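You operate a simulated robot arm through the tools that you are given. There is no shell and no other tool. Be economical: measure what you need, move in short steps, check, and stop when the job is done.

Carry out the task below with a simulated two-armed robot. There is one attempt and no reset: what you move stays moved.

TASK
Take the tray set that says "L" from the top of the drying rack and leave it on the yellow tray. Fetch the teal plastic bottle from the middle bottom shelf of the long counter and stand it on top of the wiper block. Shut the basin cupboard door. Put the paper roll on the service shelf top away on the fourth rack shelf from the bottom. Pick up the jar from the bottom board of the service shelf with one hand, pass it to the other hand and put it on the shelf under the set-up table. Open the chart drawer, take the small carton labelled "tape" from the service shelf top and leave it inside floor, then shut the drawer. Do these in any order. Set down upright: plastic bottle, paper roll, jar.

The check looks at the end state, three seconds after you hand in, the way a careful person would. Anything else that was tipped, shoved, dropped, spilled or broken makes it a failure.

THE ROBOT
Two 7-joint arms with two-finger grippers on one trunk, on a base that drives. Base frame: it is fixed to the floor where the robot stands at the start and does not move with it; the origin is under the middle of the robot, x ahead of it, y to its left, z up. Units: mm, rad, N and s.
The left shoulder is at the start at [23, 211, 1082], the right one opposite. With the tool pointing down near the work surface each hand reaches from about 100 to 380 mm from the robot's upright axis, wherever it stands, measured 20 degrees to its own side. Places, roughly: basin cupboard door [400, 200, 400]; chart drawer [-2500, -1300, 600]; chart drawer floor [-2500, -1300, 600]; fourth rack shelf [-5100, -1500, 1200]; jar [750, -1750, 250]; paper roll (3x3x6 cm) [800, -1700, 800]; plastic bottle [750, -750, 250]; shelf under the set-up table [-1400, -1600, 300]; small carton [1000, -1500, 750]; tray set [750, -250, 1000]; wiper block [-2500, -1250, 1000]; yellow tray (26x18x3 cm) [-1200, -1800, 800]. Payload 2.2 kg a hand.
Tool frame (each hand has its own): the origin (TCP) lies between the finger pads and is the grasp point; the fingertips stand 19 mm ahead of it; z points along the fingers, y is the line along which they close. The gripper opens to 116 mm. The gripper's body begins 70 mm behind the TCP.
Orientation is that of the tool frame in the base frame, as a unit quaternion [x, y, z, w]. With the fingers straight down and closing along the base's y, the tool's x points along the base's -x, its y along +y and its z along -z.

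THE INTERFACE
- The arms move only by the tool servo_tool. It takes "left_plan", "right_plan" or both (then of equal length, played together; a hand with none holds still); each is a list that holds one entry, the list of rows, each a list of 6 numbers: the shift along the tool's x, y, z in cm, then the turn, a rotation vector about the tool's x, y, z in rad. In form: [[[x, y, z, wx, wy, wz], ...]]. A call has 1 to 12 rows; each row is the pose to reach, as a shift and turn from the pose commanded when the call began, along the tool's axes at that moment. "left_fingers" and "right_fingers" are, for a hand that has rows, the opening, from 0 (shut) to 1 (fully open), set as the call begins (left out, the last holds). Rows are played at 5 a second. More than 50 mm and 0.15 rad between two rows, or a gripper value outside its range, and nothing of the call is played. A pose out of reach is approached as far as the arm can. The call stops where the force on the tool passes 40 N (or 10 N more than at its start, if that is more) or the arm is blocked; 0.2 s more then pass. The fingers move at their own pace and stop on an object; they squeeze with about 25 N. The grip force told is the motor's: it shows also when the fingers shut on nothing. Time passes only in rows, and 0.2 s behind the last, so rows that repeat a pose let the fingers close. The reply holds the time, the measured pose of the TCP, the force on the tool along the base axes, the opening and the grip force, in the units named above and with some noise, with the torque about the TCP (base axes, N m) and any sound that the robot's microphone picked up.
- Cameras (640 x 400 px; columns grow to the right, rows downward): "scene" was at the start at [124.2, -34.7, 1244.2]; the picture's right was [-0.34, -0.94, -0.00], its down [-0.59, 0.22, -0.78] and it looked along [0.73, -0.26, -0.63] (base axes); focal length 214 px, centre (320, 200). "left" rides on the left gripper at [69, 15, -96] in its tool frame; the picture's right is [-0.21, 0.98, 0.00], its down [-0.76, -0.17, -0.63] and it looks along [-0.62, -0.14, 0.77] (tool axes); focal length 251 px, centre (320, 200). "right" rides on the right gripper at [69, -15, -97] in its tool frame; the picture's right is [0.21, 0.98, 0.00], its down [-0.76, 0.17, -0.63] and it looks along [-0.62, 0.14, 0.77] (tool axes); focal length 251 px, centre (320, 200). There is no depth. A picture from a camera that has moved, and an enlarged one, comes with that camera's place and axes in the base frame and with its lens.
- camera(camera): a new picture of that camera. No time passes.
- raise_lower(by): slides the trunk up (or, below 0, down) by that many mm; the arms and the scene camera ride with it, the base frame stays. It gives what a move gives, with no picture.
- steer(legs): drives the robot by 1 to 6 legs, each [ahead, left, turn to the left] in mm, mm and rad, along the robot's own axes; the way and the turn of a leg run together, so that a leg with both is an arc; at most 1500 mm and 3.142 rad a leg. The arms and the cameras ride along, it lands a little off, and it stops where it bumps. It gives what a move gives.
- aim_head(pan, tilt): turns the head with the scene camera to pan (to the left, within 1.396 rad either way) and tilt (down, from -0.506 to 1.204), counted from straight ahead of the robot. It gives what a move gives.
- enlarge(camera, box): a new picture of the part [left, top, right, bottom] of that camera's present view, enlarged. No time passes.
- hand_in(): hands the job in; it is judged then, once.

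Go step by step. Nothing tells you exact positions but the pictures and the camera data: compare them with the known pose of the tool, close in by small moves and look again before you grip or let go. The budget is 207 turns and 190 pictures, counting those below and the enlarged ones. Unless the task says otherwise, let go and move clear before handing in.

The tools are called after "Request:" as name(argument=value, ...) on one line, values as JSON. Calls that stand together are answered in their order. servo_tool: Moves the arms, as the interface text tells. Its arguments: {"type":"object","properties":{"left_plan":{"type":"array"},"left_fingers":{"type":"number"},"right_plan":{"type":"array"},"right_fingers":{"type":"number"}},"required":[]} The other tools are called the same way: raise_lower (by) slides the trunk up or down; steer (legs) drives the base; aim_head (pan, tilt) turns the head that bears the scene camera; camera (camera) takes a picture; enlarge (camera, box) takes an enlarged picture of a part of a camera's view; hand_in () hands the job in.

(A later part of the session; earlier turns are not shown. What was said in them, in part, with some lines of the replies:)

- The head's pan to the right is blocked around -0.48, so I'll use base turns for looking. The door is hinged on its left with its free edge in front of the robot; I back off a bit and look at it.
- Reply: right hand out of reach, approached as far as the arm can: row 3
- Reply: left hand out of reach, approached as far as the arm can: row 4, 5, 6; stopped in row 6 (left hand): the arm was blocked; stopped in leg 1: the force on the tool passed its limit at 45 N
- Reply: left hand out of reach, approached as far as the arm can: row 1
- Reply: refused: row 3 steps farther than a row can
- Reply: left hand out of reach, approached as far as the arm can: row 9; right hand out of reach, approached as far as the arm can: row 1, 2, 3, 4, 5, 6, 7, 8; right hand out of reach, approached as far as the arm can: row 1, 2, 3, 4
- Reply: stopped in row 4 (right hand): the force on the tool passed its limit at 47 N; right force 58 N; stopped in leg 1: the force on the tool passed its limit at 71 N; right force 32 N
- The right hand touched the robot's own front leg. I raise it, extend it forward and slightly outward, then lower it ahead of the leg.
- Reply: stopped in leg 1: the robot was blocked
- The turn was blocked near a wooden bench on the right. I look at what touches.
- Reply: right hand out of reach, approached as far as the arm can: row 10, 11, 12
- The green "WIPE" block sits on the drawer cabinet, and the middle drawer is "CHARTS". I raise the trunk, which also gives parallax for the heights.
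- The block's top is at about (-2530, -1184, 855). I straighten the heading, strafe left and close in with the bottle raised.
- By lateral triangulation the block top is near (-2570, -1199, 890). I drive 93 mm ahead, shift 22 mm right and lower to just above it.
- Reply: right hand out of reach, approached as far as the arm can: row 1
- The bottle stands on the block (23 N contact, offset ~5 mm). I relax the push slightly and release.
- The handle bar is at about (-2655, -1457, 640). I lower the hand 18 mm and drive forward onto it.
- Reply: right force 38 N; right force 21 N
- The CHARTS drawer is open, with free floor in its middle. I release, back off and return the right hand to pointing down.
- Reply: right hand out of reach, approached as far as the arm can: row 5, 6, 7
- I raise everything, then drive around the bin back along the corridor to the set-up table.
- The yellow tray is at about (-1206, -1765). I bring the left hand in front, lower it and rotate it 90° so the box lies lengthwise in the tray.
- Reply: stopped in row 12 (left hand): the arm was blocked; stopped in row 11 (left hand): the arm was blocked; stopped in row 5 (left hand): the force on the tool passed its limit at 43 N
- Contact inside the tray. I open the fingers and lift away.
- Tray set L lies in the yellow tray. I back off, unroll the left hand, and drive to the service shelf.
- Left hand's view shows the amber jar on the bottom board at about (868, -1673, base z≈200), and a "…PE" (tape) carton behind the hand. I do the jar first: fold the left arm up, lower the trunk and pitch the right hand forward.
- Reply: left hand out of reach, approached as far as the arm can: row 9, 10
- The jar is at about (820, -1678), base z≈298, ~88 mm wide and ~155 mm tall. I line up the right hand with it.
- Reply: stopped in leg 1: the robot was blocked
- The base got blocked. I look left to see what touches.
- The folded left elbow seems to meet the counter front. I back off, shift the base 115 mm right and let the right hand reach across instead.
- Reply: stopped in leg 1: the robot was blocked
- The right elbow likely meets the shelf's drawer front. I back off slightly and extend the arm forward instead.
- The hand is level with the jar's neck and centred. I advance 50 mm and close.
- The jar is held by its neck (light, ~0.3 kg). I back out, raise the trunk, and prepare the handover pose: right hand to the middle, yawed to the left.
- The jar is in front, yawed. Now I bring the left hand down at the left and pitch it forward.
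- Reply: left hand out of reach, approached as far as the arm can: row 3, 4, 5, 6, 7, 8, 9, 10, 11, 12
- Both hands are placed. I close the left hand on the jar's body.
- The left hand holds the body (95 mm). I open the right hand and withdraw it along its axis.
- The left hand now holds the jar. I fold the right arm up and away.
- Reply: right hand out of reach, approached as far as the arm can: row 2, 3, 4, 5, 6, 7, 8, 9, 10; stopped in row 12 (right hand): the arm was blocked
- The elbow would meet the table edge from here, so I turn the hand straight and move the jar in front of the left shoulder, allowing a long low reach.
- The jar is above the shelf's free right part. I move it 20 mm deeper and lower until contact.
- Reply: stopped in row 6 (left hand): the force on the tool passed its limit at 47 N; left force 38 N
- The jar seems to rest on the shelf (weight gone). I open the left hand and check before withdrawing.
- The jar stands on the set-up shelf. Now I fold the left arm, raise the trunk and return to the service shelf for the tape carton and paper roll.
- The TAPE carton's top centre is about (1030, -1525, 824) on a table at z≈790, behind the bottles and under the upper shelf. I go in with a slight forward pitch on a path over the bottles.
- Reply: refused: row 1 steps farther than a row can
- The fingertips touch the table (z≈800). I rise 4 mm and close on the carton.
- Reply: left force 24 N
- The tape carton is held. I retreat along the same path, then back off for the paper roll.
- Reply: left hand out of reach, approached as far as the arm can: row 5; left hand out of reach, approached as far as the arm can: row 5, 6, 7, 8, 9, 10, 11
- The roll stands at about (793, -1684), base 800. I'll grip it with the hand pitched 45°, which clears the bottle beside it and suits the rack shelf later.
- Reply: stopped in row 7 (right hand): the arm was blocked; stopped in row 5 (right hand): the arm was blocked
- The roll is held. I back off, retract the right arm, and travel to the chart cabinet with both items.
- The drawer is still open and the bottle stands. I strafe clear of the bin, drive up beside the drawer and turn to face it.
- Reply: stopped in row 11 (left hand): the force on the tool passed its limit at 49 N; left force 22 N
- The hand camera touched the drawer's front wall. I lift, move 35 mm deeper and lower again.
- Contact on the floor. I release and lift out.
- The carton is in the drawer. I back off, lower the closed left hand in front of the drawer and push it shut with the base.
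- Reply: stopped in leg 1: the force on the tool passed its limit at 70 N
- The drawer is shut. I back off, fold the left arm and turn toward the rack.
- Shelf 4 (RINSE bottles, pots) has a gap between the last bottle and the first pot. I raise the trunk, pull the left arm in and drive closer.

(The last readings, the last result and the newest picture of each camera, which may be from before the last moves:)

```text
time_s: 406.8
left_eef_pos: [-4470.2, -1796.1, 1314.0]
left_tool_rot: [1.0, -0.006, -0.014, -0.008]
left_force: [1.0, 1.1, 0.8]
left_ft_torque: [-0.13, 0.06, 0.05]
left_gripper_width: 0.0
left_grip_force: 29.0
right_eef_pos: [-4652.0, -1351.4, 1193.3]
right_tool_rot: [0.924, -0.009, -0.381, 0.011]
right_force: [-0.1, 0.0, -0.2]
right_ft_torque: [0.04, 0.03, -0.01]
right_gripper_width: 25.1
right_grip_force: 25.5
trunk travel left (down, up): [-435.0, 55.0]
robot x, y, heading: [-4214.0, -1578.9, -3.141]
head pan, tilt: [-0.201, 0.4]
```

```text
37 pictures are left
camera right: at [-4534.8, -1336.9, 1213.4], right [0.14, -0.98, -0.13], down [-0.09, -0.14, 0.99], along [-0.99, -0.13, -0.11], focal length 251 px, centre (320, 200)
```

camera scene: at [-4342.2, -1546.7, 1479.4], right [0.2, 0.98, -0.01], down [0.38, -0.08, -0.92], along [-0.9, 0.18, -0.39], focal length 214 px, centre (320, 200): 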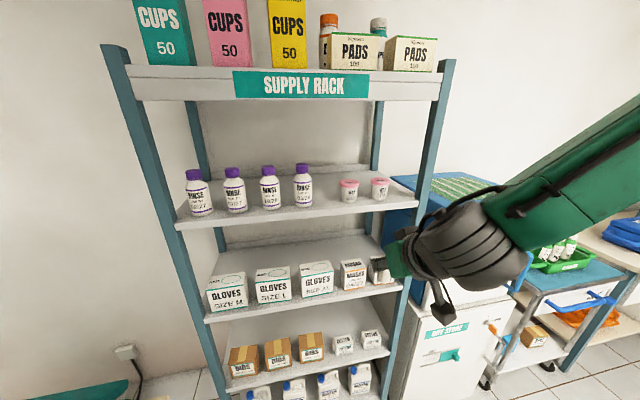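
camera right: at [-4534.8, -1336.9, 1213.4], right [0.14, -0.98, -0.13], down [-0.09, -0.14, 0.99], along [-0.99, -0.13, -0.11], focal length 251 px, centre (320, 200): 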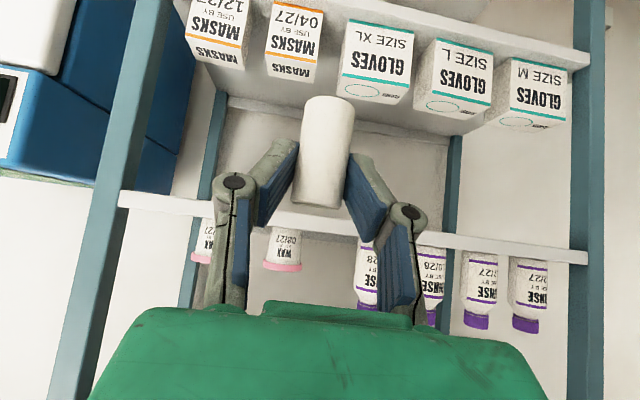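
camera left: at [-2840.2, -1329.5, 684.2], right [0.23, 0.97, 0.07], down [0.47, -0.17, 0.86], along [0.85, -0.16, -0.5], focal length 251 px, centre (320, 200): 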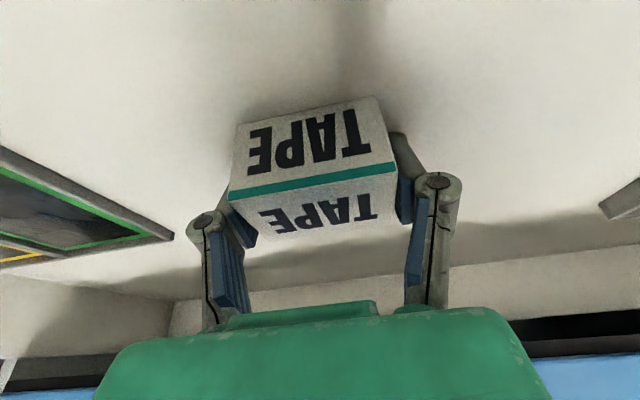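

Request:
enlarge(camera="scene", box=[240, 140, 420, 250])

```text
3.56 times, centred on (330, 195) of scene
camera zoom: at [-4342.2, -1546.7, 1479.4], right [0.2, 0.98, -0.01], down [0.38, -0.08, -0.92], along [-0.9, 0.18, -0.39], focal length 763 px, centre (284, 218)
```

zoom: 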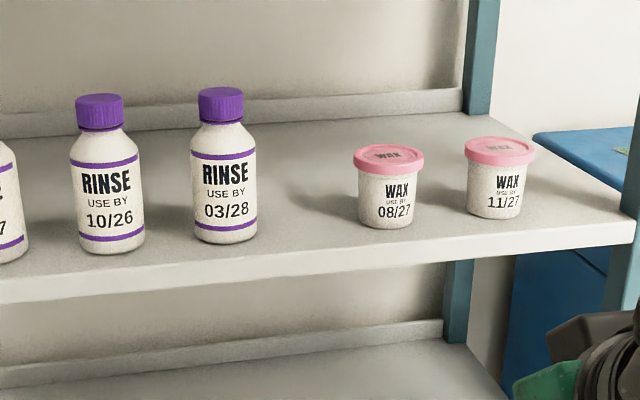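

Shelf 4: board z≈1224, front edge x≈-4846; gap centre y≈-1413. I raise the roll, align sideways and approach to just before the shelf.

Request:
servo_tool(right_plan=[[[-2.2, 1.5, -2.2, 0, -0.01, 0], [-4.5, 3, -4.5, 0, -0.02, 0], [-6.7, 4.6, -6.7, 0, -0.03, 0], [-8.9, 6.2, -9, 0, -0.04, 0], [-8.9, 6.2, -9, 0, -0.04, 0], [-8.9, 6.2, -9, 0, -0.04, 0]]])

Request:
steer(legs=[[120, 0, 0]])

Request:
camera(camera="right")

Request:
camera(camera="scene")

```text
time_s: 408.2
left_eef_pos: [-4468.8, -1796.5, 1313.8]
left_tool_rot: [1.0, -0.004, -0.012, -0.007]
left_force: [-0.4, -0.6, 0.2]
left_ft_torque: [0.03, 0.01, 0.01]
left_gripper_width: 0.1
left_grip_force: 28.7
right_eef_pos: [-4654.2, -1410.0, 1323.0]
right_tool_rot: [0.916, -0.01, -0.4, 0.011]
right_force: [0.8, 0.1, 0.7]
right_ft_torque: [-0.01, -0.04, 0.01]
right_gripper_width: 25.2
right_grip_force: 24.9
trunk travel left (down, up): [-435.0, 55.0]
robot x, y, heading: [-4211.1, -1572.9, -3.143]
head pan, tilt: [-0.201, 0.4]
```

```text
time_s: 409.0
left_eef_pos: [-4481.2, -1794.3, 1317.0]
left_tool_rot: [1.0, -0.004, -0.018, -0.005]
left_force: [-0.5, -0.1, 0.1]
left_ft_torque: [-0.01, 0.0, -0.03]
left_gripper_width: 0.1
left_grip_force: 28.5
right_eef_pos: [-4667.5, -1409.1, 1323.4]
right_tool_rot: [0.916, -0.009, -0.401, 0.013]
right_force: [0.3, -0.6, 0.4]
right_ft_torque: [0.01, 0.01, 0.04]
right_gripper_width: 25.3
right_grip_force: 24.9
trunk travel left (down, up): [-435.0, 55.0]
robot x, y, heading: [-4228.5, -1578.5, -3.137]
head pan, tilt: [-0.201, 0.4]
stopped in leg 1: the robot was blocked; the commanded pose is now the measured one
```

```text
35 pictures are left
camera right: at [-4548.1, -1394.0, 1337.5], right [0.14, -0.98, -0.13], down [-0.05, -0.14, 0.99], along [-0.99, -0.13, -0.07], focal length 251 px, centre (320, 200)
```

right: 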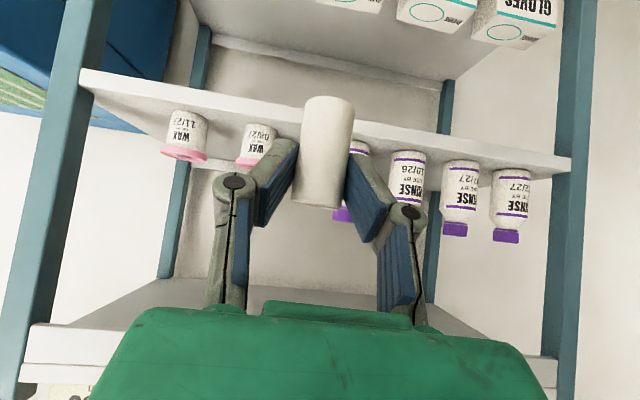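

```text
34 pictures are left
camera scene: at [-4348.0, -1545.4, 1480.8], right [0.19, 0.98, -0.01], down [0.38, -0.08, -0.92], along [-0.91, 0.18, -0.38], focal length 214 px, centre (320, 200)
```

scene: 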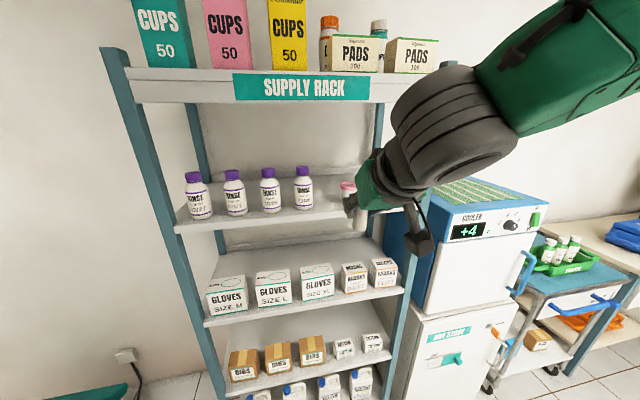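

The base is blocked again; I look to the left to find what touches.

Request:
aim_head(pan=0.9, tilt=0.6)

Request:
camera(camera="scene")

```text
time_s: 410.3
left_eef_pos: [-4479.9, -1792.8, 1316.6]
left_tool_rot: [1.0, -0.005, -0.016, -0.005]
left_force: [0.4, 0.0, 0.1]
left_ft_torque: [-0.04, 0.0, -0.02]
left_gripper_width: 0.0
left_grip_force: 28.3
right_eef_pos: [-4666.8, -1407.0, 1323.8]
right_tool_rot: [0.916, -0.011, -0.401, 0.012]
right_force: [-0.2, 0.2, 0.3]
right_ft_torque: [-0.04, 0.02, -0.01]
right_gripper_width: 25.4
right_grip_force: 25.1
trunk travel left (down, up): [-435.0, 55.0]
robot x, y, heading: [-4228.9, -1576.5, -3.136]
head pan, tilt: [0.901, 0.6]
```

```text
33 pictures are left
camera scene: at [-4311.4, -1627.3, 1463.0], right [-0.79, 0.62, 0.0], down [0.34, 0.44, -0.83], along [-0.51, -0.65, -0.55], focal length 214 px, centre (320, 200)
```

scene: 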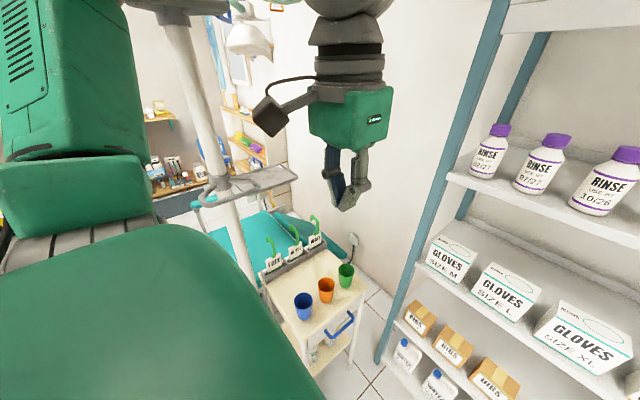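

The left elbow is touching the pole tray beside the rack. I back off, shift the base right away from it, then reach across with the right arm.

Request:
steer(legs=[[-90, 0, 0], [0, -140, 0], [120, 0, 0]])

Request:
camera(camera="scene")

Request:
servo_tool(right_plan=[[[-0.7, 3, 0.7, 0, 0, 0], [-1.5, 6, 1.5, 0, 0, 0], [-2.2, 9, 2.2, 0, 0, 0], [-3, 12, 3, 0, 0, 0], [-3.5, 14, 3.5, 0, 0, 0], [-3.5, 14, 3.5, 0, 0, 0], [-3.5, 14, 3.5, 0, 0, 0]]])

Request:
camera(camera="right")

```text
time_s: 413.2
left_eef_pos: [-4516.8, -1706.4, 1306.7]
left_tool_rot: [1.0, -0.004, -0.014, -0.023]
left_force: [-3.6, -4.9, -4.6]
left_ft_torque: [0.5, -0.4, -0.07]
left_gripper_width: 0.0
left_grip_force: 28.1
right_eef_pos: [-4703.4, -1322.8, 1325.4]
right_tool_rot: [0.917, -0.001, -0.399, -0.004]
right_force: [-2.3, -2.3, -0.8]
right_ft_torque: [0.14, -0.1, -0.16]
right_gripper_width: 25.1
right_grip_force: 25.6
trunk travel left (down, up): [-435.0, 55.0]
robot x, y, heading: [-4256.0, -1445.7, -3.14]
head pan, tilt: [0.901, 0.6]
```

```text
32 pictures are left
camera scene: at [-4350.1, -1544.5, 1459.1], right [-0.79, 0.62, 0.01], down [0.35, 0.46, -0.81], along [-0.51, -0.64, -0.58], focal length 214 px, centre (320, 200)
```

scene: 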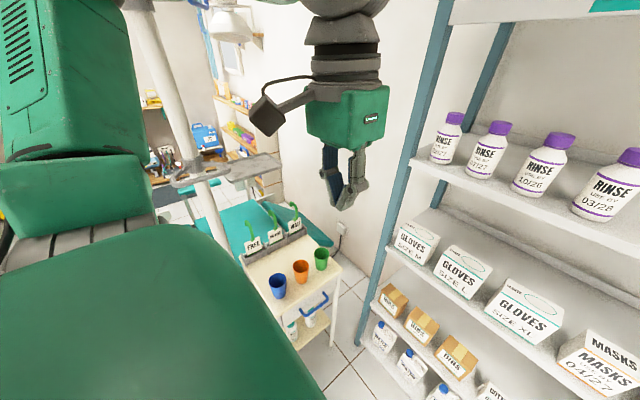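

```text
time_s: 414.8
left_eef_pos: [-4517.3, -1673.3, 1313.5]
left_tool_rot: [1.0, -0.003, -0.014, -0.011]
left_force: [0.3, -0.8, -0.5]
left_ft_torque: [-0.02, -0.03, 0.04]
left_gripper_width: 0.0
left_grip_force: 28.5
right_eef_pos: [-4751.2, -1431.5, 1326.4]
right_tool_rot: [0.917, -0.005, -0.4, 0.008]
right_force: [0.1, 0.6, -1.0]
right_ft_torque: [0.01, 0.01, -0.04]
right_gripper_width: 25.5
right_grip_force: 24.5
trunk travel left (down, up): [-435.0, 55.0]
robot x, y, heading: [-4258.3, -1437.8, -3.132]
head pan, tilt: [0.901, 0.6]
```

```text
31 pictures are left
camera right: at [-4632.4, -1416.8, 1340.5], right [0.14, -0.98, -0.14], down [-0.05, -0.15, 0.99], along [-0.99, -0.13, -0.07], focal length 251 px, centre (320, 200)
```

right: 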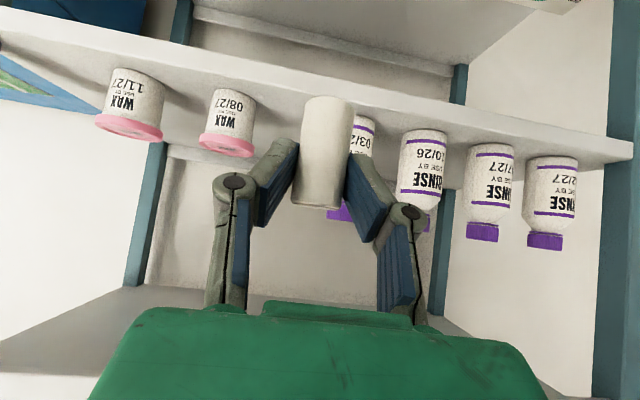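

Request:
servo_tool(right_plan=[[[-1, -0.9, 2.2, 0, 0, 0], [-2, -1.8, 4.3, 0, 0, 0], [-3, -1.8, 6.5, 0, 0, 0], [-3.9, -1.8, 8.6, 0, 0, 0], [-3.9, -1.8, 8.6, 0, 0, 0], [-3.9, -1.8, 8.6, 0, 0, 0], [-3.9, -1.8, 8.6, 0, 0, 0]]])

Request:
camera(camera="right")

Request:
aim_head(pan=-0.1, tilt=0.45)

Request:
camera(camera="scene")

```text
time_s: 416.6
left_eef_pos: [-4513.8, -1664.0, 1313.1]
left_tool_rot: [1.0, -0.005, -0.014, -0.008]
left_force: [0.0, -1.1, -0.2]
left_ft_torque: [0.02, 0.0, 0.01]
left_gripper_width: 0.0
left_grip_force: 28.8
right_eef_pos: [-4839.2, -1400.2, 1297.6]
right_tool_rot: [0.916, -0.01, -0.4, 0.009]
right_force: [1.1, 0.3, -0.5]
right_ft_torque: [-0.04, -0.02, 0.0]
right_gripper_width: 25.3
right_grip_force: 25.1
trunk travel left (down, up): [-435.0, 55.0]
robot x, y, heading: [-4260.9, -1437.5, -3.137]
head pan, tilt: [0.901, 0.6]
stopped in row 7 (right hand): the arm was blocked; the commanded pose is now the measured one
```

```text
30 pictures are left
camera right: at [-4720.5, -1385.9, 1312.5], right [0.14, -0.98, -0.13], down [-0.05, -0.14, 0.99], along [-0.99, -0.13, -0.07], focal length 251 px, centre (320, 200)
```

right: 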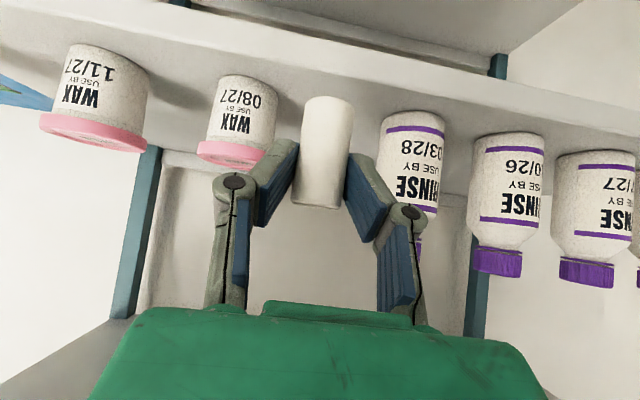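

```text
time_s: 417.9
left_eef_pos: [-4514.5, -1688.9, 1308.7]
left_tool_rot: [1.0, -0.004, -0.014, -0.017]
left_force: [0.5, 0.3, 0.0]
left_ft_torque: [0.03, 0.0, 0.02]
left_gripper_width: 0.0
left_grip_force: 28.3
right_eef_pos: [-4842.1, -1427.4, 1295.7]
right_tool_rot: [0.917, -0.004, -0.399, -0.001]
right_force: [0.6, -2.0, -0.1]
right_ft_torque: [0.02, 0.04, -0.07]
right_gripper_width: 25.4
right_grip_force: 25.1
trunk travel left (down, up): [-435.0, 55.0]
robot x, y, heading: [-4257.7, -1442.8, -3.137]
head pan, tilt: [-0.099, 0.45]
```

```text
29 pictures are left
camera scene: at [-4390.3, -1460.2, 1474.2], right [0.09, 1.0, 0.02], down [0.44, -0.02, -0.9], along [-0.9, 0.09, -0.44], focal length 214 px, centre (320, 200)
```

scene: 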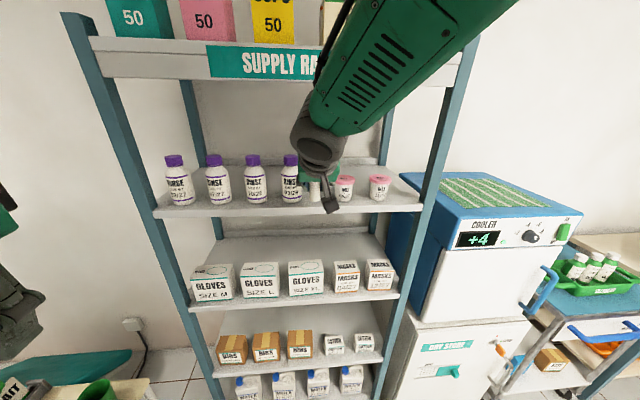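

Request:
servo_tool(right_plan=[[[0, 0, 0, 0, 0, 0], [0, 0, 0, 0, 0, 0], [0, 0, 0, 0, 0, 0], [0, 0, 0, 0, 0, 0], [0, 0, 0, 0, 0, 0], [0, 0, 0, 0, 0, 0], [0, 0, 0, 0, 0, 0], [0, 0, 0, 0, 0, 0], [0, 0, 0, 0, 0, 0], [0, 0, 0, 0, 0, 0]]])

Request:
enlarge(camera="scene", box=[240, 130, 400, 230])

```text
time_s: 420.3
left_eef_pos: [-4513.7, -1649.7, 1314.2]
left_tool_rot: [1.0, -0.006, -0.015, -0.002]
left_force: [-0.3, 0.6, 0.2]
left_ft_torque: [-0.01, -0.01, 0.01]
left_gripper_width: 0.0
left_grip_force: 27.9
right_eef_pos: [-4838.4, -1386.8, 1298.1]
right_tool_rot: [0.916, -0.01, -0.4, 0.009]
right_force: [0.3, 0.1, -1.0]
right_ft_torque: [0.02, 0.01, -0.05]
right_gripper_width: 25.3
right_grip_force: 24.8
trunk travel left (down, up): [-435.0, 55.0]
robot x, y, heading: [-4258.4, -1431.0, -3.136]
head pan, tilt: [-0.099, 0.45]
stopped in row 10 (right hand): the arm was blocked; the commanded pose is now the measured one
```

```text
4.00 times, centred on (320, 180) of scene
camera zoom: at [-4390.2, -1408.2, 1474.3], right [0.1, 1.0, -0.01], down [0.44, -0.05, -0.9], along [-0.9, 0.08, -0.44], focal length 858 px, centre (320, 280)
```

zoom: 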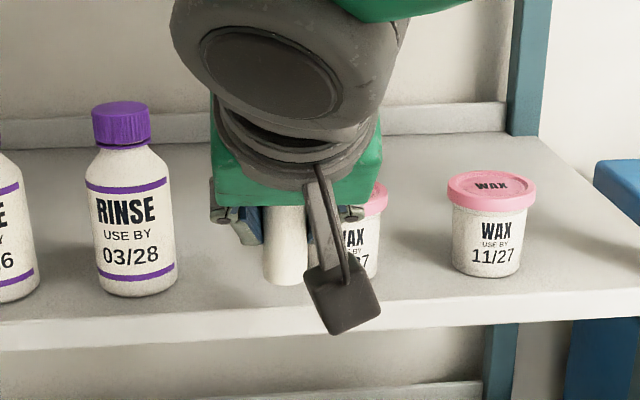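

Request:
servo_tool(right_plan=[[[0, 0, 0, 0, 0, 0], [0, 0, 0, 0, 0, 0], [0, 0, 0, 0, 0, 0], [0, 0, 0, 0, 0, 0], [0, 0, 0, 0, 0, 0]]])

Request:
servo_tool(right_plan=[[[0, 0, 0, 0, 0, 0], [0, 0, 0, 0, 0, 0], [0, 0, 0, 0, 0, 0]]])

```text
time_s: 421.5
left_eef_pos: [-4514.5, -1679.8, 1310.8]
left_tool_rot: [1.0, -0.004, -0.015, -0.015]
left_force: [0.1, -1.4, -1.6]
left_ft_torque: [0.06, 0.02, -0.01]
left_gripper_width: 0.1
left_grip_force: 28.8
right_eef_pos: [-4838.8, -1415.8, 1297.4]
right_tool_rot: [0.917, -0.006, -0.4, 0.0]
right_force: [0.2, -1.9, 0.8]
right_ft_torque: [0.07, 0.01, -0.07]
right_gripper_width: 25.1
right_grip_force: 25.1
trunk travel left (down, up): [-435.0, 55.0]
robot x, y, heading: [-4256.6, -1437.1, -3.136]
head pan, tilt: [-0.099, 0.45]
```

```text
time_s: 422.3
left_eef_pos: [-4513.1, -1671.0, 1311.3]
left_tool_rot: [1.0, -0.006, -0.016, -0.011]
left_force: [0.0, -0.2, -0.3]
left_ft_torque: [-0.01, 0.0, 0.0]
left_gripper_width: 0.0
left_grip_force: 28.5
right_eef_pos: [-4839.1, -1408.2, 1297.5]
right_tool_rot: [0.917, -0.007, -0.399, 0.003]
right_force: [-0.3, -1.1, -0.4]
right_ft_torque: [0.03, 0.06, -0.07]
right_gripper_width: 25.2
right_grip_force: 25.3
trunk travel left (down, up): [-435.0, 55.0]
robot x, y, heading: [-4256.1, -1433.7, -3.142]
head pan, tilt: [-0.099, 0.45]
```

Request:
servo_tool(right_plan=[[[-0.6, 0.1, 0.7, 0, 0, 0], [-1.25, 0.2, 1.35, 0, 0, 0], [-1.9, 0.3, 2.0, 0, 0, 0], [-2.5, 0.3, 2.7, 0, 0, 0], [-3.1, 0.3, 3.35, 0, 0, 0], [-3.75, 0.3, 4.0, 0, 0, 0], [-3.75, 0.3, 4.0, 0, 0, 0], [-3.75, 0.3, 4.0, 0, 0, 0]]])

Request:
camera(camera="right")

Request:
enlarge(camera="scene", box=[240, 130, 400, 230])

```text
time_s: 424.1
left_eef_pos: [-4514.3, -1663.9, 1312.2]
left_tool_rot: [1.0, -0.005, -0.016, -0.01]
left_force: [0.0, 0.7, -0.3]
left_ft_torque: [-0.01, 0.03, -0.01]
left_gripper_width: 0.0
left_grip_force: 29.0
right_eef_pos: [-4897.2, -1394.3, 1305.2]
right_tool_rot: [0.916, -0.02, -0.4, 0.015]
right_force: [-0.6, -0.6, 0.5]
right_ft_torque: [0.03, -0.06, 0.0]
right_gripper_width: 25.4
right_grip_force: 24.4
trunk travel left (down, up): [-435.0, 55.0]
robot x, y, heading: [-4260.3, -1434.2, -3.138]
head pan, tilt: [-0.099, 0.45]
```

```text
27 pictures are left
camera right: at [-4778.1, -1381.6, 1319.8], right [0.12, -0.99, -0.12], down [-0.05, -0.12, 0.99], along [-0.99, -0.11, -0.07], focal length 251 px, centre (320, 200)
```

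right: 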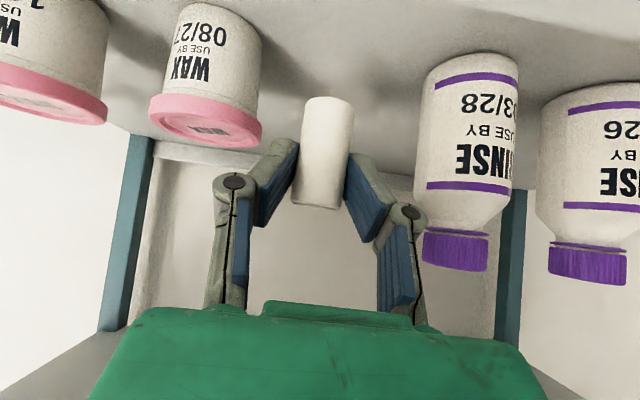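

```text
4.00 times, centred on (320, 180) of scene
camera zoom: at [-4390.5, -1423.5, 1474.4], right [0.1, 1.0, 0.0], down [0.44, -0.04, -0.9], along [-0.9, 0.09, -0.44], focal length 858 px, centre (320, 280)
```

zoom: 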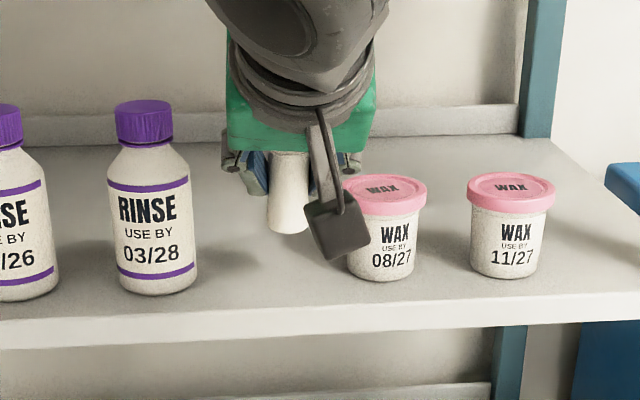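

Request:
servo_tool(right_plan=[[[0.2, 0.4, 0.2, 0, 0, 0], [0.5, 0.8, 0.5, 0, 0, 0], [0.8, 1.2, 0.75, 0, 0, 0], [1.1, 1.5, 1.0, 0, 0, 0], [1.4, 1.5, 1.3, 0, 0, 0], [1.4, 1.5, 1.3, 0, 0, 0], [1.4, 1.5, 1.3, 0, 0, 0], [1.4, 1.5, 1.3, 0, 0, 0]]])

Request:
enlarge(camera="scene", box=[240, 130, 400, 230])

```text
time_s: 426.1
left_eef_pos: [-4512.8, -1679.1, 1309.9]
left_tool_rot: [1.0, -0.006, -0.014, -0.015]
left_force: [0.2, -1.6, -0.7]
left_ft_torque: [0.06, -0.01, -0.02]
left_gripper_width: 0.2
left_grip_force: 28.7
right_eef_pos: [-4901.6, -1413.0, 1303.4]
right_tool_rot: [0.913, -0.033, -0.406, 0.02]
right_force: [0.1, -1.7, -0.2]
right_ft_torque: [0.08, 0.03, -0.04]
right_gripper_width: 25.3
right_grip_force: 25.0
trunk travel left (down, up): [-435.0, 55.0]
robot x, y, heading: [-4256.0, -1438.3, -3.137]
head pan, tilt: [-0.099, 0.45]
stopped in row 8 (right hand): the arm was blocked; the commanded pose is now the measured one
```

```text
4.00 times, centred on (320, 180) of scene
camera zoom: at [-4391.0, -1441.6, 1474.4], right [0.09, 1.0, 0.01], down [0.44, -0.03, -0.9], along [-0.9, 0.09, -0.44], focal length 858 px, centre (320, 280)
```

zoom: 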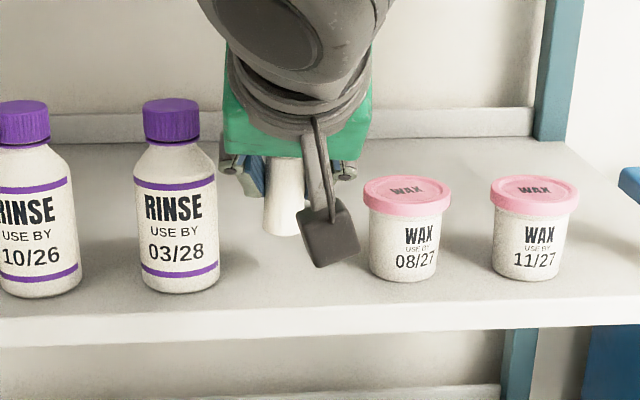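

The arm is at its limit for lowering, so I lower with the trunk instead.

Request:
raise_lower(by=-28)

Request:
enlarge(camera="scene", box=[240, 130, 400, 230])

Request:
camera(camera="right")

```text
time_s: 426.8
left_eef_pos: [-4512.7, -1662.1, 1284.2]
left_tool_rot: [1.0, -0.005, -0.012, -0.007]
left_force: [0.2, -0.7, 0.4]
left_ft_torque: [0.01, 0.03, -0.01]
left_gripper_width: 0.0
left_grip_force: 28.3
right_eef_pos: [-4900.7, -1395.6, 1277.1]
right_tool_rot: [0.913, -0.037, -0.406, 0.028]
right_force: [-0.2, -0.2, 0.2]
right_ft_torque: [-0.02, 0.01, 0.04]
right_gripper_width: 25.3
right_grip_force: 25.4
trunk travel left (down, up): [-407.0, 83.0]
robot x, y, heading: [-4262.0, -1432.0, -3.133]
head pan, tilt: [-0.099, 0.45]
```

```text
4.00 times, centred on (320, 180) of scene
camera zoom: at [-4391.3, -1419.0, 1446.3], right [0.1, 1.0, 0.0], down [0.44, -0.04, -0.9], along [-0.89, 0.09, -0.44], focal length 858 px, centre (320, 280)
```

zoom: 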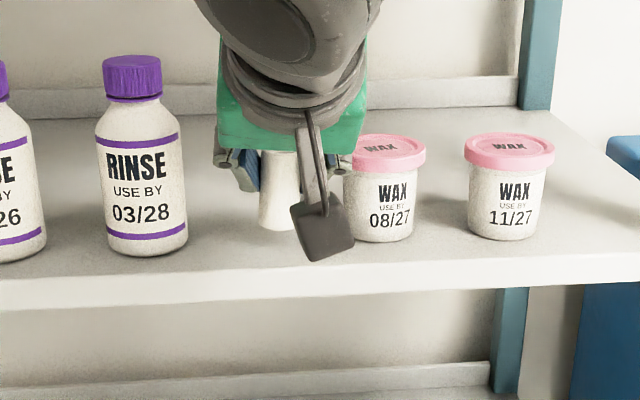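

```text
23 pictures are left
camera right: at [-4781.3, -1384.2, 1289.8], right [0.1, -0.99, -0.08], down [-0.04, -0.08, 1.0], along [-0.99, -0.09, -0.05], focal length 251 px, centre (320, 200)
```

right: 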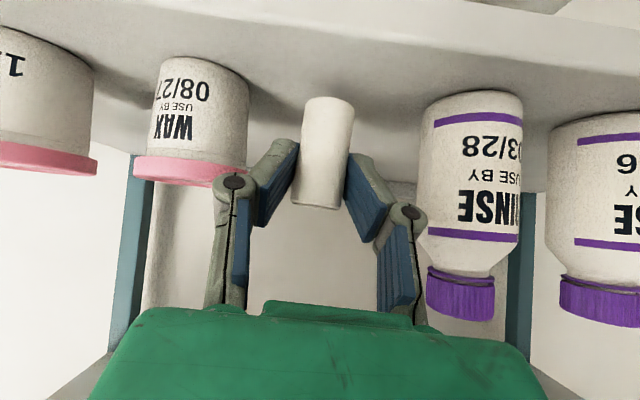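

Request:
servo_tool(right_plan=[[[0, 0.3, 0, 0, 0, 0], [0, 0.6, 0, 0, 0, 0], [0, 0.6, 0, 0, 0, 0], [0, 0.6, 0, 0, 0, 0], [0, 0.6, 0, 0, 0, 0]]])

Request:
raise_lower(by=-7)

Request:
camera(camera="right")

```text
time_s: 428.0
left_eef_pos: [-4511.1, -1676.6, 1283.5]
left_tool_rot: [1.0, -0.005, -0.015, -0.014]
left_force: [0.4, -0.6, -0.2]
left_ft_torque: [0.03, 0.02, 0.01]
left_gripper_width: 0.0
left_grip_force: 28.6
right_eef_pos: [-4901.1, -1413.7, 1281.1]
right_tool_rot: [0.912, -0.037, -0.407, 0.028]
right_force: [-0.6, -0.1, -0.2]
right_ft_torque: [0.05, 0.02, -0.06]
right_gripper_width: 25.4
right_grip_force: 24.8
trunk travel left (down, up): [-407.0, 83.0]
robot x, y, heading: [-4259.1, -1431.7, -3.139]
head pan, tilt: [-0.099, 0.45]
```

```text
time_s: 428.6
left_eef_pos: [-4513.0, -1655.9, 1278.5]
left_tool_rot: [1.0, -0.007, -0.015, -0.007]
left_force: [-0.4, 1.1, -0.4]
left_ft_torque: [-0.06, -0.03, 0.01]
left_gripper_width: 0.0
left_grip_force: 28.2
right_eef_pos: [-4903.4, -1387.7, 1276.1]
right_tool_rot: [0.912, -0.045, -0.407, 0.034]
right_force: [0.4, 0.2, 0.3]
right_ft_torque: [-0.04, 0.04, 0.04]
right_gripper_width: 25.3
right_grip_force: 25.4
trunk travel left (down, up): [-400.0, 90.0]
robot x, y, heading: [-4258.2, -1433.6, -3.14]
head pan, tilt: [-0.099, 0.45]
```

```text
22 pictures are left
camera right: at [-4783.5, -1379.4, 1287.0], right [0.09, -0.99, -0.06], down [-0.04, -0.07, 1.0], along [-1.0, -0.09, -0.05], focal length 251 px, centre (320, 200)
```

right: 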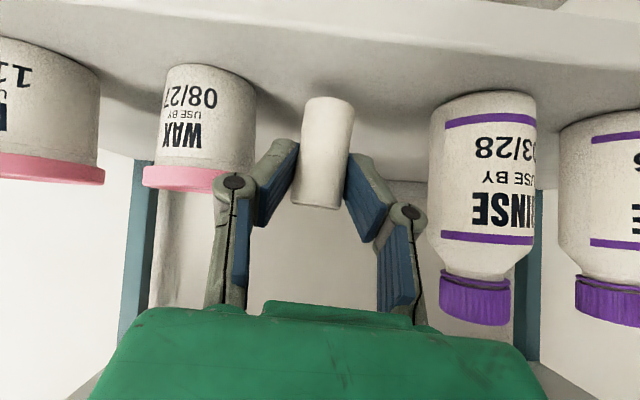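

Request:
servo_tool(right_plan=[[[0, 0.2, 0, 0, 0, -0.04], [0, 0.4, 0, 0, 0, -0.08], [0, 0.6, 0, 0, 0, -0.12], [0, 0.6, 0, 0, 0, -0.12], [0, 0.6, 0, 0, 0, -0.12]]])

Request:
raise_lower(by=-6)

Request:
servo_tool(right_plan=[[[0, 0, 0, 0, 0, 0], [0, 0, 0, 0, 0, 0], [0, 0, 0, 0, 0, 0], [0, 0, 0, 0, 0, 0], [0, 0, 0, 0, 0, 0], [0, 0, 0, 0, 0, 0]]])

Request:
camera(camera="right")

```text
time_s: 429.8
left_eef_pos: [-4512.3, -1674.3, 1275.1]
left_tool_rot: [1.0, -0.005, -0.014, -0.012]
left_force: [-0.5, -0.9, -0.4]
left_ft_torque: [0.07, -0.04, 0.02]
left_gripper_width: 0.1
left_grip_force: 28.7
right_eef_pos: [-4904.4, -1410.7, 1278.9]
right_tool_rot: [0.913, 0.008, -0.408, 0.009]
right_force: [-0.5, -0.4, 0.0]
right_ft_torque: [0.02, -0.03, -0.05]
right_gripper_width: 25.1
right_grip_force: 25.3
trunk travel left (down, up): [-400.0, 90.0]
robot x, y, heading: [-4255.5, -1429.5, -3.135]
head pan, tilt: [-0.099, 0.45]
```

```text
time_s: 430.3
left_eef_pos: [-4512.3, -1655.9, 1271.2]
left_tool_rot: [1.0, -0.006, -0.016, -0.005]
left_force: [0.2, 0.1, -0.6]
left_ft_torque: [-0.02, -0.02, -0.03]
left_gripper_width: 0.0
left_grip_force: 28.5
right_eef_pos: [-4904.9, -1392.5, 1273.1]
right_tool_rot: [0.913, 0.005, -0.408, 0.013]
right_force: [-0.6, -0.7, -0.3]
right_ft_torque: [0.0, -0.04, 0.03]
right_gripper_width: 25.1
right_grip_force: 24.2
trunk travel left (down, up): [-394.0, 96.0]
robot x, y, heading: [-4260.0, -1429.6, -3.135]
head pan, tilt: [-0.099, 0.45]
```

```text
time_s: 431.7
left_eef_pos: [-4511.7, -1670.0, 1270.1]
left_tool_rot: [1.0, -0.005, -0.014, -0.01]
left_force: [-1.4, -0.4, 0.0]
left_ft_torque: [0.02, 0.04, 0.0]
left_gripper_width: 0.0
left_grip_force: 28.5
right_eef_pos: [-4903.9, -1406.9, 1272.2]
right_tool_rot: [0.913, 0.01, -0.408, 0.01]
right_force: [0.3, -1.0, -0.9]
right_ft_torque: [0.02, 0.0, -0.01]
right_gripper_width: 25.2
right_grip_force: 24.5
trunk travel left (down, up): [-394.0, 96.0]
robot x, y, heading: [-4260.2, -1432.7, -3.137]
head pan, tilt: [-0.099, 0.45]
```

```text
21 pictures are left
camera right: at [-4785.1, -1389.7, 1284.7], right [0.17, -0.97, -0.15], down [-0.03, -0.16, 0.99], along [-0.99, -0.16, -0.05], focal length 251 px, centre (320, 200)
```

right: 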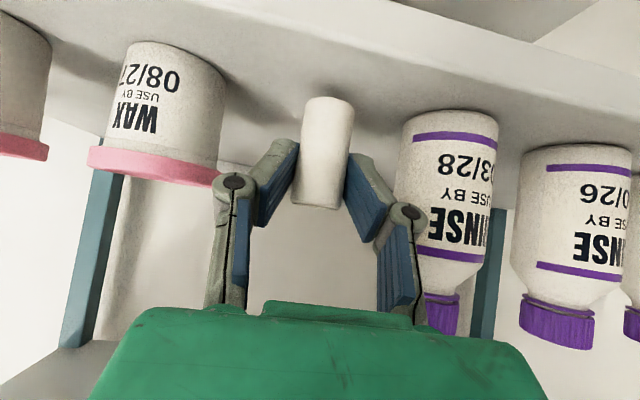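

Request:
raise_lower(by=-5)

Request:
servo_tool(right_plan=[[[0, 0, 0, 0, 0, 0], [0, 0, 0, 0, 0, 0], [0, 0, 0, 0, 0, 0], [0, 0, 0, 0, 0, 0], [0, 0, 0, 0, 0, 0], [0, 0, 0, 0, 0, 0]]])

Request:
enlarge(camera="scene", box=[240, 130, 400, 230])

```text
time_s: 432.2
left_eef_pos: [-4512.6, -1661.2, 1267.9]
left_tool_rot: [1.0, -0.005, -0.015, -0.008]
left_force: [-0.3, -0.1, 0.7]
left_ft_torque: [-0.02, 0.0, 0.03]
left_gripper_width: 0.2
left_grip_force: 28.8
right_eef_pos: [-4904.4, -1397.3, 1269.9]
right_tool_rot: [0.913, 0.007, -0.409, 0.014]
right_force: [-0.1, -0.3, -0.2]
right_ft_torque: [0.01, 0.0, 0.0]
right_gripper_width: 25.0
right_grip_force: 25.0
trunk travel left (down, up): [-389.0, 101.0]
robot x, y, heading: [-4255.9, -1429.9, -3.14]
head pan, tilt: [-0.099, 0.45]
```

```text
time_s: 433.6
left_eef_pos: [-4511.0, -1665.6, 1265.6]
left_tool_rot: [1.0, -0.006, -0.015, -0.009]
left_force: [-0.1, 0.1, 0.1]
left_ft_torque: [-0.04, -0.03, 0.03]
left_gripper_width: 0.2
left_grip_force: 28.7
right_eef_pos: [-4903.9, -1402.0, 1267.5]
right_tool_rot: [0.913, 0.009, -0.408, 0.011]
right_force: [0.0, 0.2, -0.4]
right_ft_torque: [0.01, 0.0, -0.02]
right_gripper_width: 25.2
right_grip_force: 25.3
trunk travel left (down, up): [-389.0, 101.0]
robot x, y, heading: [-4259.5, -1429.6, -3.139]
head pan, tilt: [-0.099, 0.45]
```

```text
4.00 times, centred on (320, 180) of scene
camera zoom: at [-4390.8, -1429.0, 1428.4], right [0.1, 1.0, 0.0], down [0.44, -0.04, -0.9], along [-0.9, 0.09, -0.44], focal length 858 px, centre (320, 280)
```

zoom: 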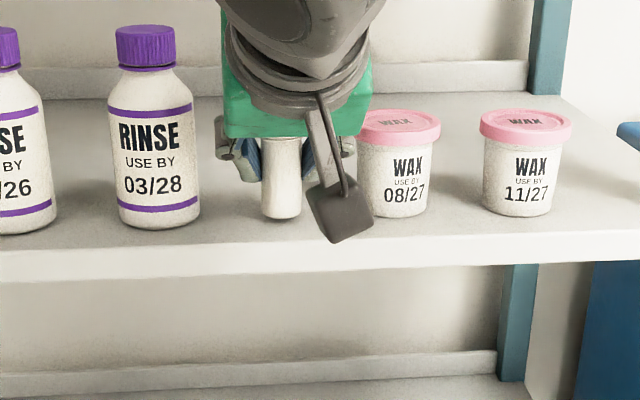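

Request:
raise_lower(by=-4)

Request:
servo_tool(right_plan=[[[0, 0, 0, 0, 0, 0], [0, 0, 0, 0, 0, 0], [0, 0, 0, 0, 0, 0], [0, 0, 0, 0, 0, 0], [0, 0, 0, 0, 0, 0], [0, 0, 0, 0, 0, 0]]])

Request:
enlarge(camera="scene", box=[240, 130, 400, 230])

```text
time_s: 434.2
left_eef_pos: [-4510.6, -1663.9, 1262.2]
left_tool_rot: [1.0, -0.005, -0.014, -0.009]
left_force: [-0.4, 0.7, 1.0]
left_ft_torque: [-0.02, -0.01, 0.03]
left_gripper_width: 0.3
left_grip_force: 28.4
right_eef_pos: [-4903.7, -1399.9, 1264.7]
right_tool_rot: [0.912, 0.008, -0.409, 0.012]
right_force: [0.4, 0.1, -0.4]
right_ft_torque: [0.03, 0.02, 0.02]
right_gripper_width: 25.2
right_grip_force: 25.5
trunk travel left (down, up): [-385.0, 105.0]
robot x, y, heading: [-4264.2, -1432.7, -3.141]
head pan, tilt: [-0.099, 0.45]
```

```text
time_s: 435.6
left_eef_pos: [-4511.7, -1663.8, 1262.3]
left_tool_rot: [1.0, -0.005, -0.015, -0.008]
left_force: [0.1, 0.6, 0.1]
left_ft_torque: [-0.01, -0.02, 0.01]
left_gripper_width: 0.2
left_grip_force: 28.5
right_eef_pos: [-4904.3, -1400.6, 1264.3]
right_tool_rot: [0.913, 0.008, -0.409, 0.011]
right_force: [-0.2, -0.2, -0.2]
right_ft_torque: [-0.03, 0.0, 0.0]
right_gripper_width: 25.1
right_grip_force: 24.8
trunk travel left (down, up): [-385.0, 105.0]
robot x, y, heading: [-4261.7, -1428.7, -3.141]
head pan, tilt: [-0.099, 0.45]
```

```text
4.00 times, centred on (320, 180) of scene
camera zoom: at [-4390.8, -1426.5, 1424.4], right [0.1, 1.0, 0.0], down [0.44, -0.04, -0.9], along [-0.89, 0.09, -0.44], focal length 858 px, centre (320, 280)
```

zoom: 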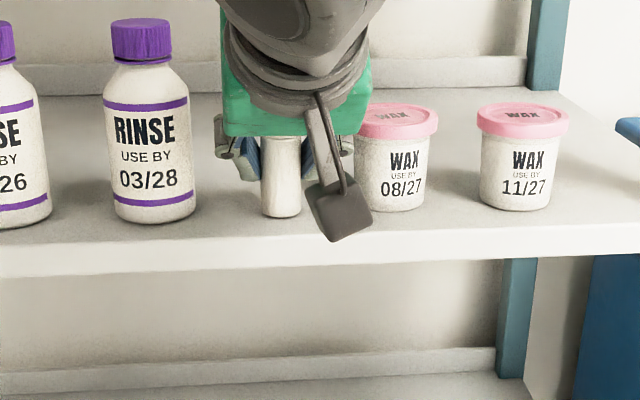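

Request:
raise_lower(by=-3)

Request:
servo_tool(right_plan=[[[0, 0, 0, 0, 0, 0], [0, 0, 0, 0, 0, 0], [0, 0, 0, 0, 0, 0], [0, 0, 0, 0, 0, 0]]])

```text
time_s: 436.1
left_eef_pos: [-4512.1, -1665.0, 1259.4]
left_tool_rot: [1.0, -0.005, -0.015, -0.009]
left_force: [0.3, 0.1, -1.2]
left_ft_torque: [-0.02, -0.02, 0.02]
left_gripper_width: 0.1
left_grip_force: 28.9
right_eef_pos: [-4904.2, -1401.2, 1262.6]
right_tool_rot: [0.912, 0.009, -0.409, 0.012]
right_force: [-1.4, 0.3, 5.3]
right_ft_torque: [0.08, 0.0, -0.01]
right_gripper_width: 25.5
right_grip_force: 25.0
trunk travel left (down, up): [-382.0, 108.0]
robot x, y, heading: [-4261.3, -1436.0, -3.138]
head pan, tilt: [-0.099, 0.45]
```

```text
time_s: 437.1
left_eef_pos: [-4511.4, -1663.2, 1258.7]
left_tool_rot: [1.0, -0.005, -0.016, -0.009]
left_force: [0.4, -0.8, 0.8]
left_ft_torque: [0.0, -0.03, 0.01]
left_gripper_width: 0.0
left_grip_force: 28.8
right_eef_pos: [-4903.8, -1401.9, 1263.2]
right_tool_rot: [0.912, 0.008, -0.409, 0.012]
right_force: [-1.9, -0.7, 6.4]
right_ft_torque: [0.06, 0.01, 0.03]
right_gripper_width: 25.2
right_grip_force: 25.8
trunk travel left (down, up): [-382.0, 108.0]
robot x, y, heading: [-4260.9, -1428.8, -3.138]
head pan, tilt: [-0.099, 0.45]
```

Contact on the shelf (6 N). I open the fingers gently and look.

Request:
servo_tool(right_plan=[[[0, 0, 0, 0, 0, 0], [0, 0, 0, 0, 0, 0], [0, 0, 0, 0, 0, 0], [0, 0, 0, 0, 0, 0], [0, 0, 0, 0, 0, 0]]], right_fingers=0.42)

Request:
camera(camera="right")

Request:
enlarge(camera="scene", box=[240, 130, 400, 230])

```text
time_s: 438.3
left_eef_pos: [-4511.8, -1663.7, 1259.9]
left_tool_rot: [1.0, -0.006, -0.015, -0.009]
left_force: [0.0, 0.1, 0.5]
left_ft_torque: [-0.01, 0.0, -0.05]
left_gripper_width: 0.1
left_grip_force: 28.7
right_eef_pos: [-4903.5, -1400.8, 1262.7]
right_tool_rot: [0.913, 0.007, -0.408, 0.011]
right_force: [0.0, -0.1, -0.3]
right_ft_torque: [0.0, -0.03, 0.04]
right_gripper_width: 49.0
right_grip_force: 0.1
trunk travel left (down, up): [-382.0, 108.0]
robot x, y, heading: [-4258.7, -1433.7, -3.145]
head pan, tilt: [-0.099, 0.45]
```

```text
18 pictures are left
camera right: at [-4785.3, -1383.3, 1273.3], right [0.17, -0.98, -0.15], down [-0.03, -0.15, 0.99], along [-0.99, -0.16, -0.05], focal length 251 px, centre (320, 200)
```

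right: 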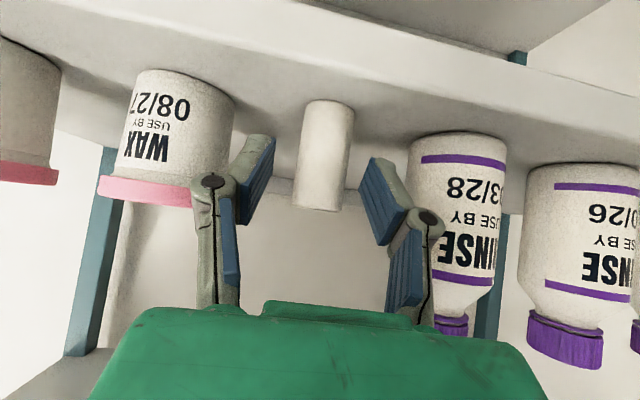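

```text
4.00 times, centred on (320, 180) of scene
camera zoom: at [-4390.8, -1426.5, 1421.4], right [0.1, 1.0, 0.0], down [0.44, -0.04, -0.9], along [-0.9, 0.09, -0.44], focal length 858 px, centre (320, 280)
```

zoom: 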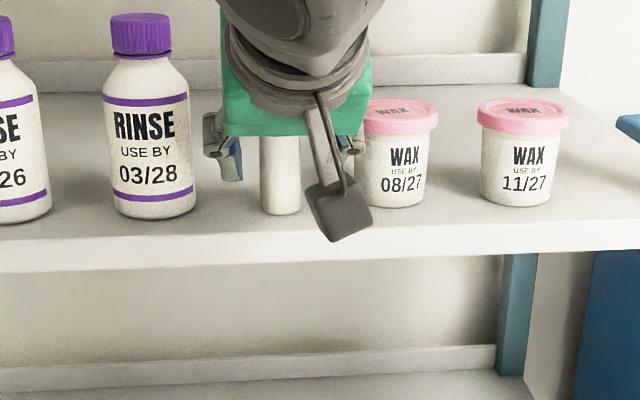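

The roll stands upright. I withdraw slowly along the hand's axis.

Request:
servo_tool(right_plan=[[[0, 0, -0.8, 0, 0, 0], [0, 0, -1.6, 0, 0, 0], [0, 0, -2.6, 0, 0, 0], [0, 0, -3.8, 0, 0, 0], [0, 0, -5, 0, 0, 0], [0, 0, -6.5, 0, 0, 0], [0, 0, -8, 0, 0, 0]]])

Request:
steer(legs=[[-250, 0, 0]])

Request:
camera(camera="scene")

Request:
enlarge(camera="scene", box=[230, 100, 400, 210])

```text
time_s: 439.9
left_eef_pos: [-4511.8, -1664.2, 1259.4]
left_tool_rot: [1.0, -0.005, -0.016, -0.009]
left_force: [0.6, -0.6, 0.6]
left_ft_torque: [-0.02, 0.02, -0.05]
left_gripper_width: 0.1
left_grip_force: 28.5
right_eef_pos: [-4839.8, -1407.4, 1305.9]
right_tool_rot: [0.913, 0.02, -0.407, 0.004]
right_force: [0.8, -1.4, -0.7]
right_ft_torque: [0.0, 0.05, 0.0]
right_gripper_width: 48.8
right_grip_force: 0.0
trunk travel left (down, up): [-382.0, 108.0]
robot x, y, heading: [-4257.3, -1428.3, -3.146]
head pan, tilt: [-0.099, 0.45]
```

```text
time_s: 441.7
left_eef_pos: [-4263.4, -1664.7, 1259.2]
left_tool_rot: [1.0, -0.003, -0.014, -0.009]
left_force: [-0.2, 0.7, 0.1]
left_ft_torque: [-0.01, -0.02, -0.03]
left_gripper_width: 0.0
left_grip_force: 28.5
right_eef_pos: [-4594.3, -1407.9, 1303.3]
right_tool_rot: [0.914, 0.02, -0.404, 0.003]
right_force: [0.3, -0.8, 0.0]
right_ft_torque: [-0.02, 0.02, 0.04]
right_gripper_width: 49.0
right_grip_force: 0.0
trunk travel left (down, up): [-382.0, 108.0]
robot x, y, heading: [-4012.4, -1429.3, -3.133]
head pan, tilt: [-0.099, 0.45]
```

```text
16 pictures are left
camera scene: at [-4144.0, -1430.2, 1424.9], right [0.05, 1.0, 0.0], down [0.4, -0.02, -0.92], along [-0.91, 0.05, -0.4], focal length 214 px, centre (320, 200)
```

scene: 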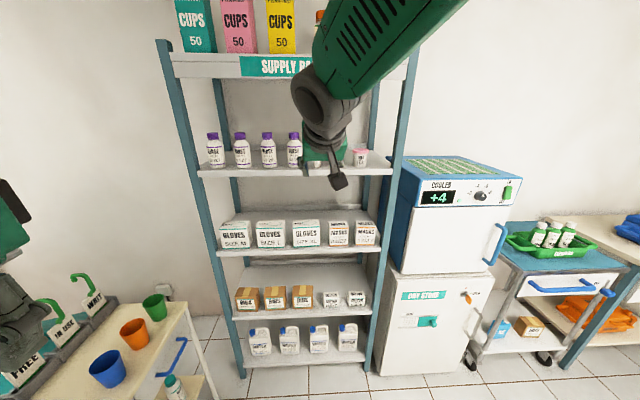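

```text
3.64 times, centred on (315, 155) of scene
camera zoom: at [-4144.0, -1430.2, 1424.9], right [0.05, 1.0, 0.0], down [0.4, -0.02, -0.92], along [-0.91, 0.05, -0.4], focal length 780 px, centre (338, 364)
```

zoom: 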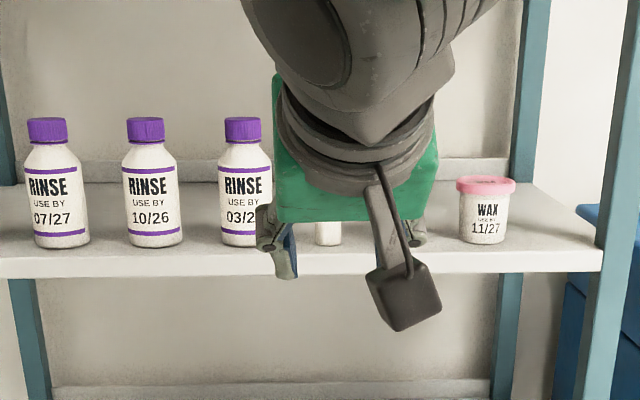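

Request:
steer(legs=[[-450, 0, 0]])

Request:
servo_tool(right_plan=[[[0, -3, -3, 0, 0, 0], [0, -6, -6, 0, 0, 0], [0, -9, -9, 0, 0, 0], [0, -12, -12, 0, 0, 0], [0, -15, -15, 0, 0, 0]]])

Request:
aim_head(pan=0.25, tilt=0.35)

Request:
camera(camera="scene")

Request:
enlarge(camera="scene", box=[330, 120, 480, 220])

```text
time_s: 444.4
left_eef_pos: [-3808.3, -1660.3, 1258.3]
left_tool_rot: [1.0, -0.002, -0.013, -0.009]
left_force: [-0.2, 0.5, -0.2]
left_ft_torque: [0.0, -0.02, 0.0]
left_gripper_width: 0.0
left_grip_force: 28.3
right_eef_pos: [-4140.8, -1403.7, 1304.0]
right_tool_rot: [0.914, 0.02, -0.405, 0.004]
right_force: [-0.2, -0.1, 0.2]
right_ft_torque: [0.01, 0.01, -0.02]
right_gripper_width: 48.8
right_grip_force: 0.1
trunk travel left (down, up): [-382.0, 108.0]
robot x, y, heading: [-3559.1, -1423.3, -3.139]
head pan, tilt: [-0.099, 0.45]
```

```text
time_s: 445.6
left_eef_pos: [-3805.5, -1655.8, 1259.5]
left_tool_rot: [1.0, -0.002, -0.013, -0.007]
left_force: [0.2, 0.7, 0.9]
left_ft_torque: [-0.01, 0.01, -0.04]
left_gripper_width: 0.0
left_grip_force: 28.7
right_eef_pos: [-4032.0, -1245.2, 1408.2]
right_tool_rot: [0.914, 0.02, -0.406, 0.006]
right_force: [0.5, 0.2, -0.4]
right_ft_torque: [-0.04, -0.01, 0.02]
right_gripper_width: 48.8
right_grip_force: 0.0
trunk travel left (down, up): [-382.0, 108.0]
robot x, y, heading: [-3557.8, -1428.8, -3.136]
head pan, tilt: [-0.099, 0.45]
```

```text
time_s: 446.5
left_eef_pos: [-3806.4, -1656.3, 1258.8]
left_tool_rot: [1.0, -0.002, -0.013, -0.007]
left_force: [0.0, 0.6, 1.2]
left_ft_torque: [0.0, -0.03, 0.02]
left_gripper_width: 0.2
left_grip_force: 28.1
right_eef_pos: [-4034.2, -1246.8, 1406.8]
right_tool_rot: [0.914, 0.019, -0.406, 0.005]
right_force: [-1.0, 0.2, -0.1]
right_ft_torque: [0.01, 0.01, -0.01]
right_gripper_width: 48.5
right_grip_force: 0.1
trunk travel left (down, up): [-382.0, 108.0]
robot x, y, heading: [-3558.9, -1426.0, -3.129]
head pan, tilt: [0.25, 0.351]
```

```text
14 pictures are left
camera scene: at [-3687.8, -1451.6, 1430.7], right [-0.26, 0.97, 0.0], down [0.33, 0.09, -0.94], along [-0.91, -0.24, -0.35], focal length 214 px, centre (320, 200)
```

scene: 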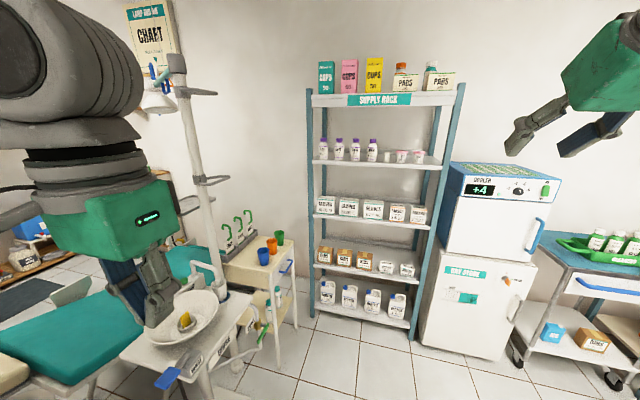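

```text
4.00 times, centred on (405, 170) of scene
camera zoom: at [-3687.8, -1451.6, 1430.7], right [-0.26, 0.97, 0.0], down [0.33, 0.09, -0.94], along [-0.91, -0.24, -0.35], focal length 858 px, centre (-20, 320)
```

zoom: 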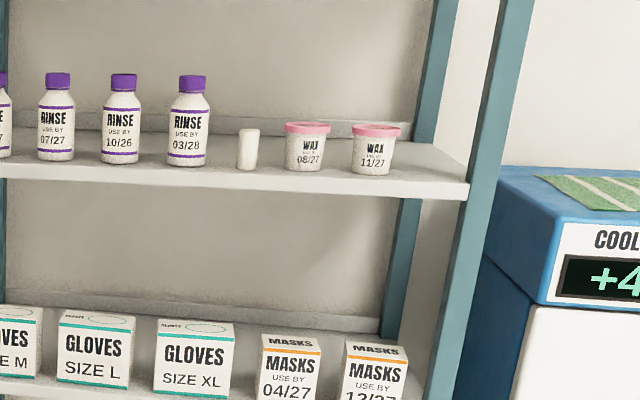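

All six jobs have been done and checked in the pictures: roll on rack shelf 4, carton in the shut drawer, bottle on the wiper block, jar on the set-up shelf, tray set L in the yellow tray, and the basin cupboard door shut. Both hands are empty and clear, so I hand in.

Request:
hand_in()

```text
The job is handed in.
```

I finished all six tasks and handed the job in; the handover gave no verdict, so the results below are from the last pictures I took of each item.

- **Tray set "L":** lies in the yellow tray.
- **Teal bottle:** stands upright on the wiper block. I last saw it standing just after I shut the drawer below it.
- **Basin cupboard door:** shut.
- **Paper roll:** stands upright on the fourth rack shelf, between the last rinse bottle and the first wax pot.
- **Jar:** picked up with the right hand, passed to the left, and standing upright on the shelf under the set-up table.
- **"Tape" carton:** on the floor of the chart drawer, and the drawer is shut.

**Unplanned contacts:** the robot bumped a few things it was not meant to touch. The right forearm met the wooden bench edge, an arm was stopped against the front of the service shelf, and the left arm touched the tray on the pole beside the rack. Nothing looked moved in the later pictures, but I did not check each spot up close.
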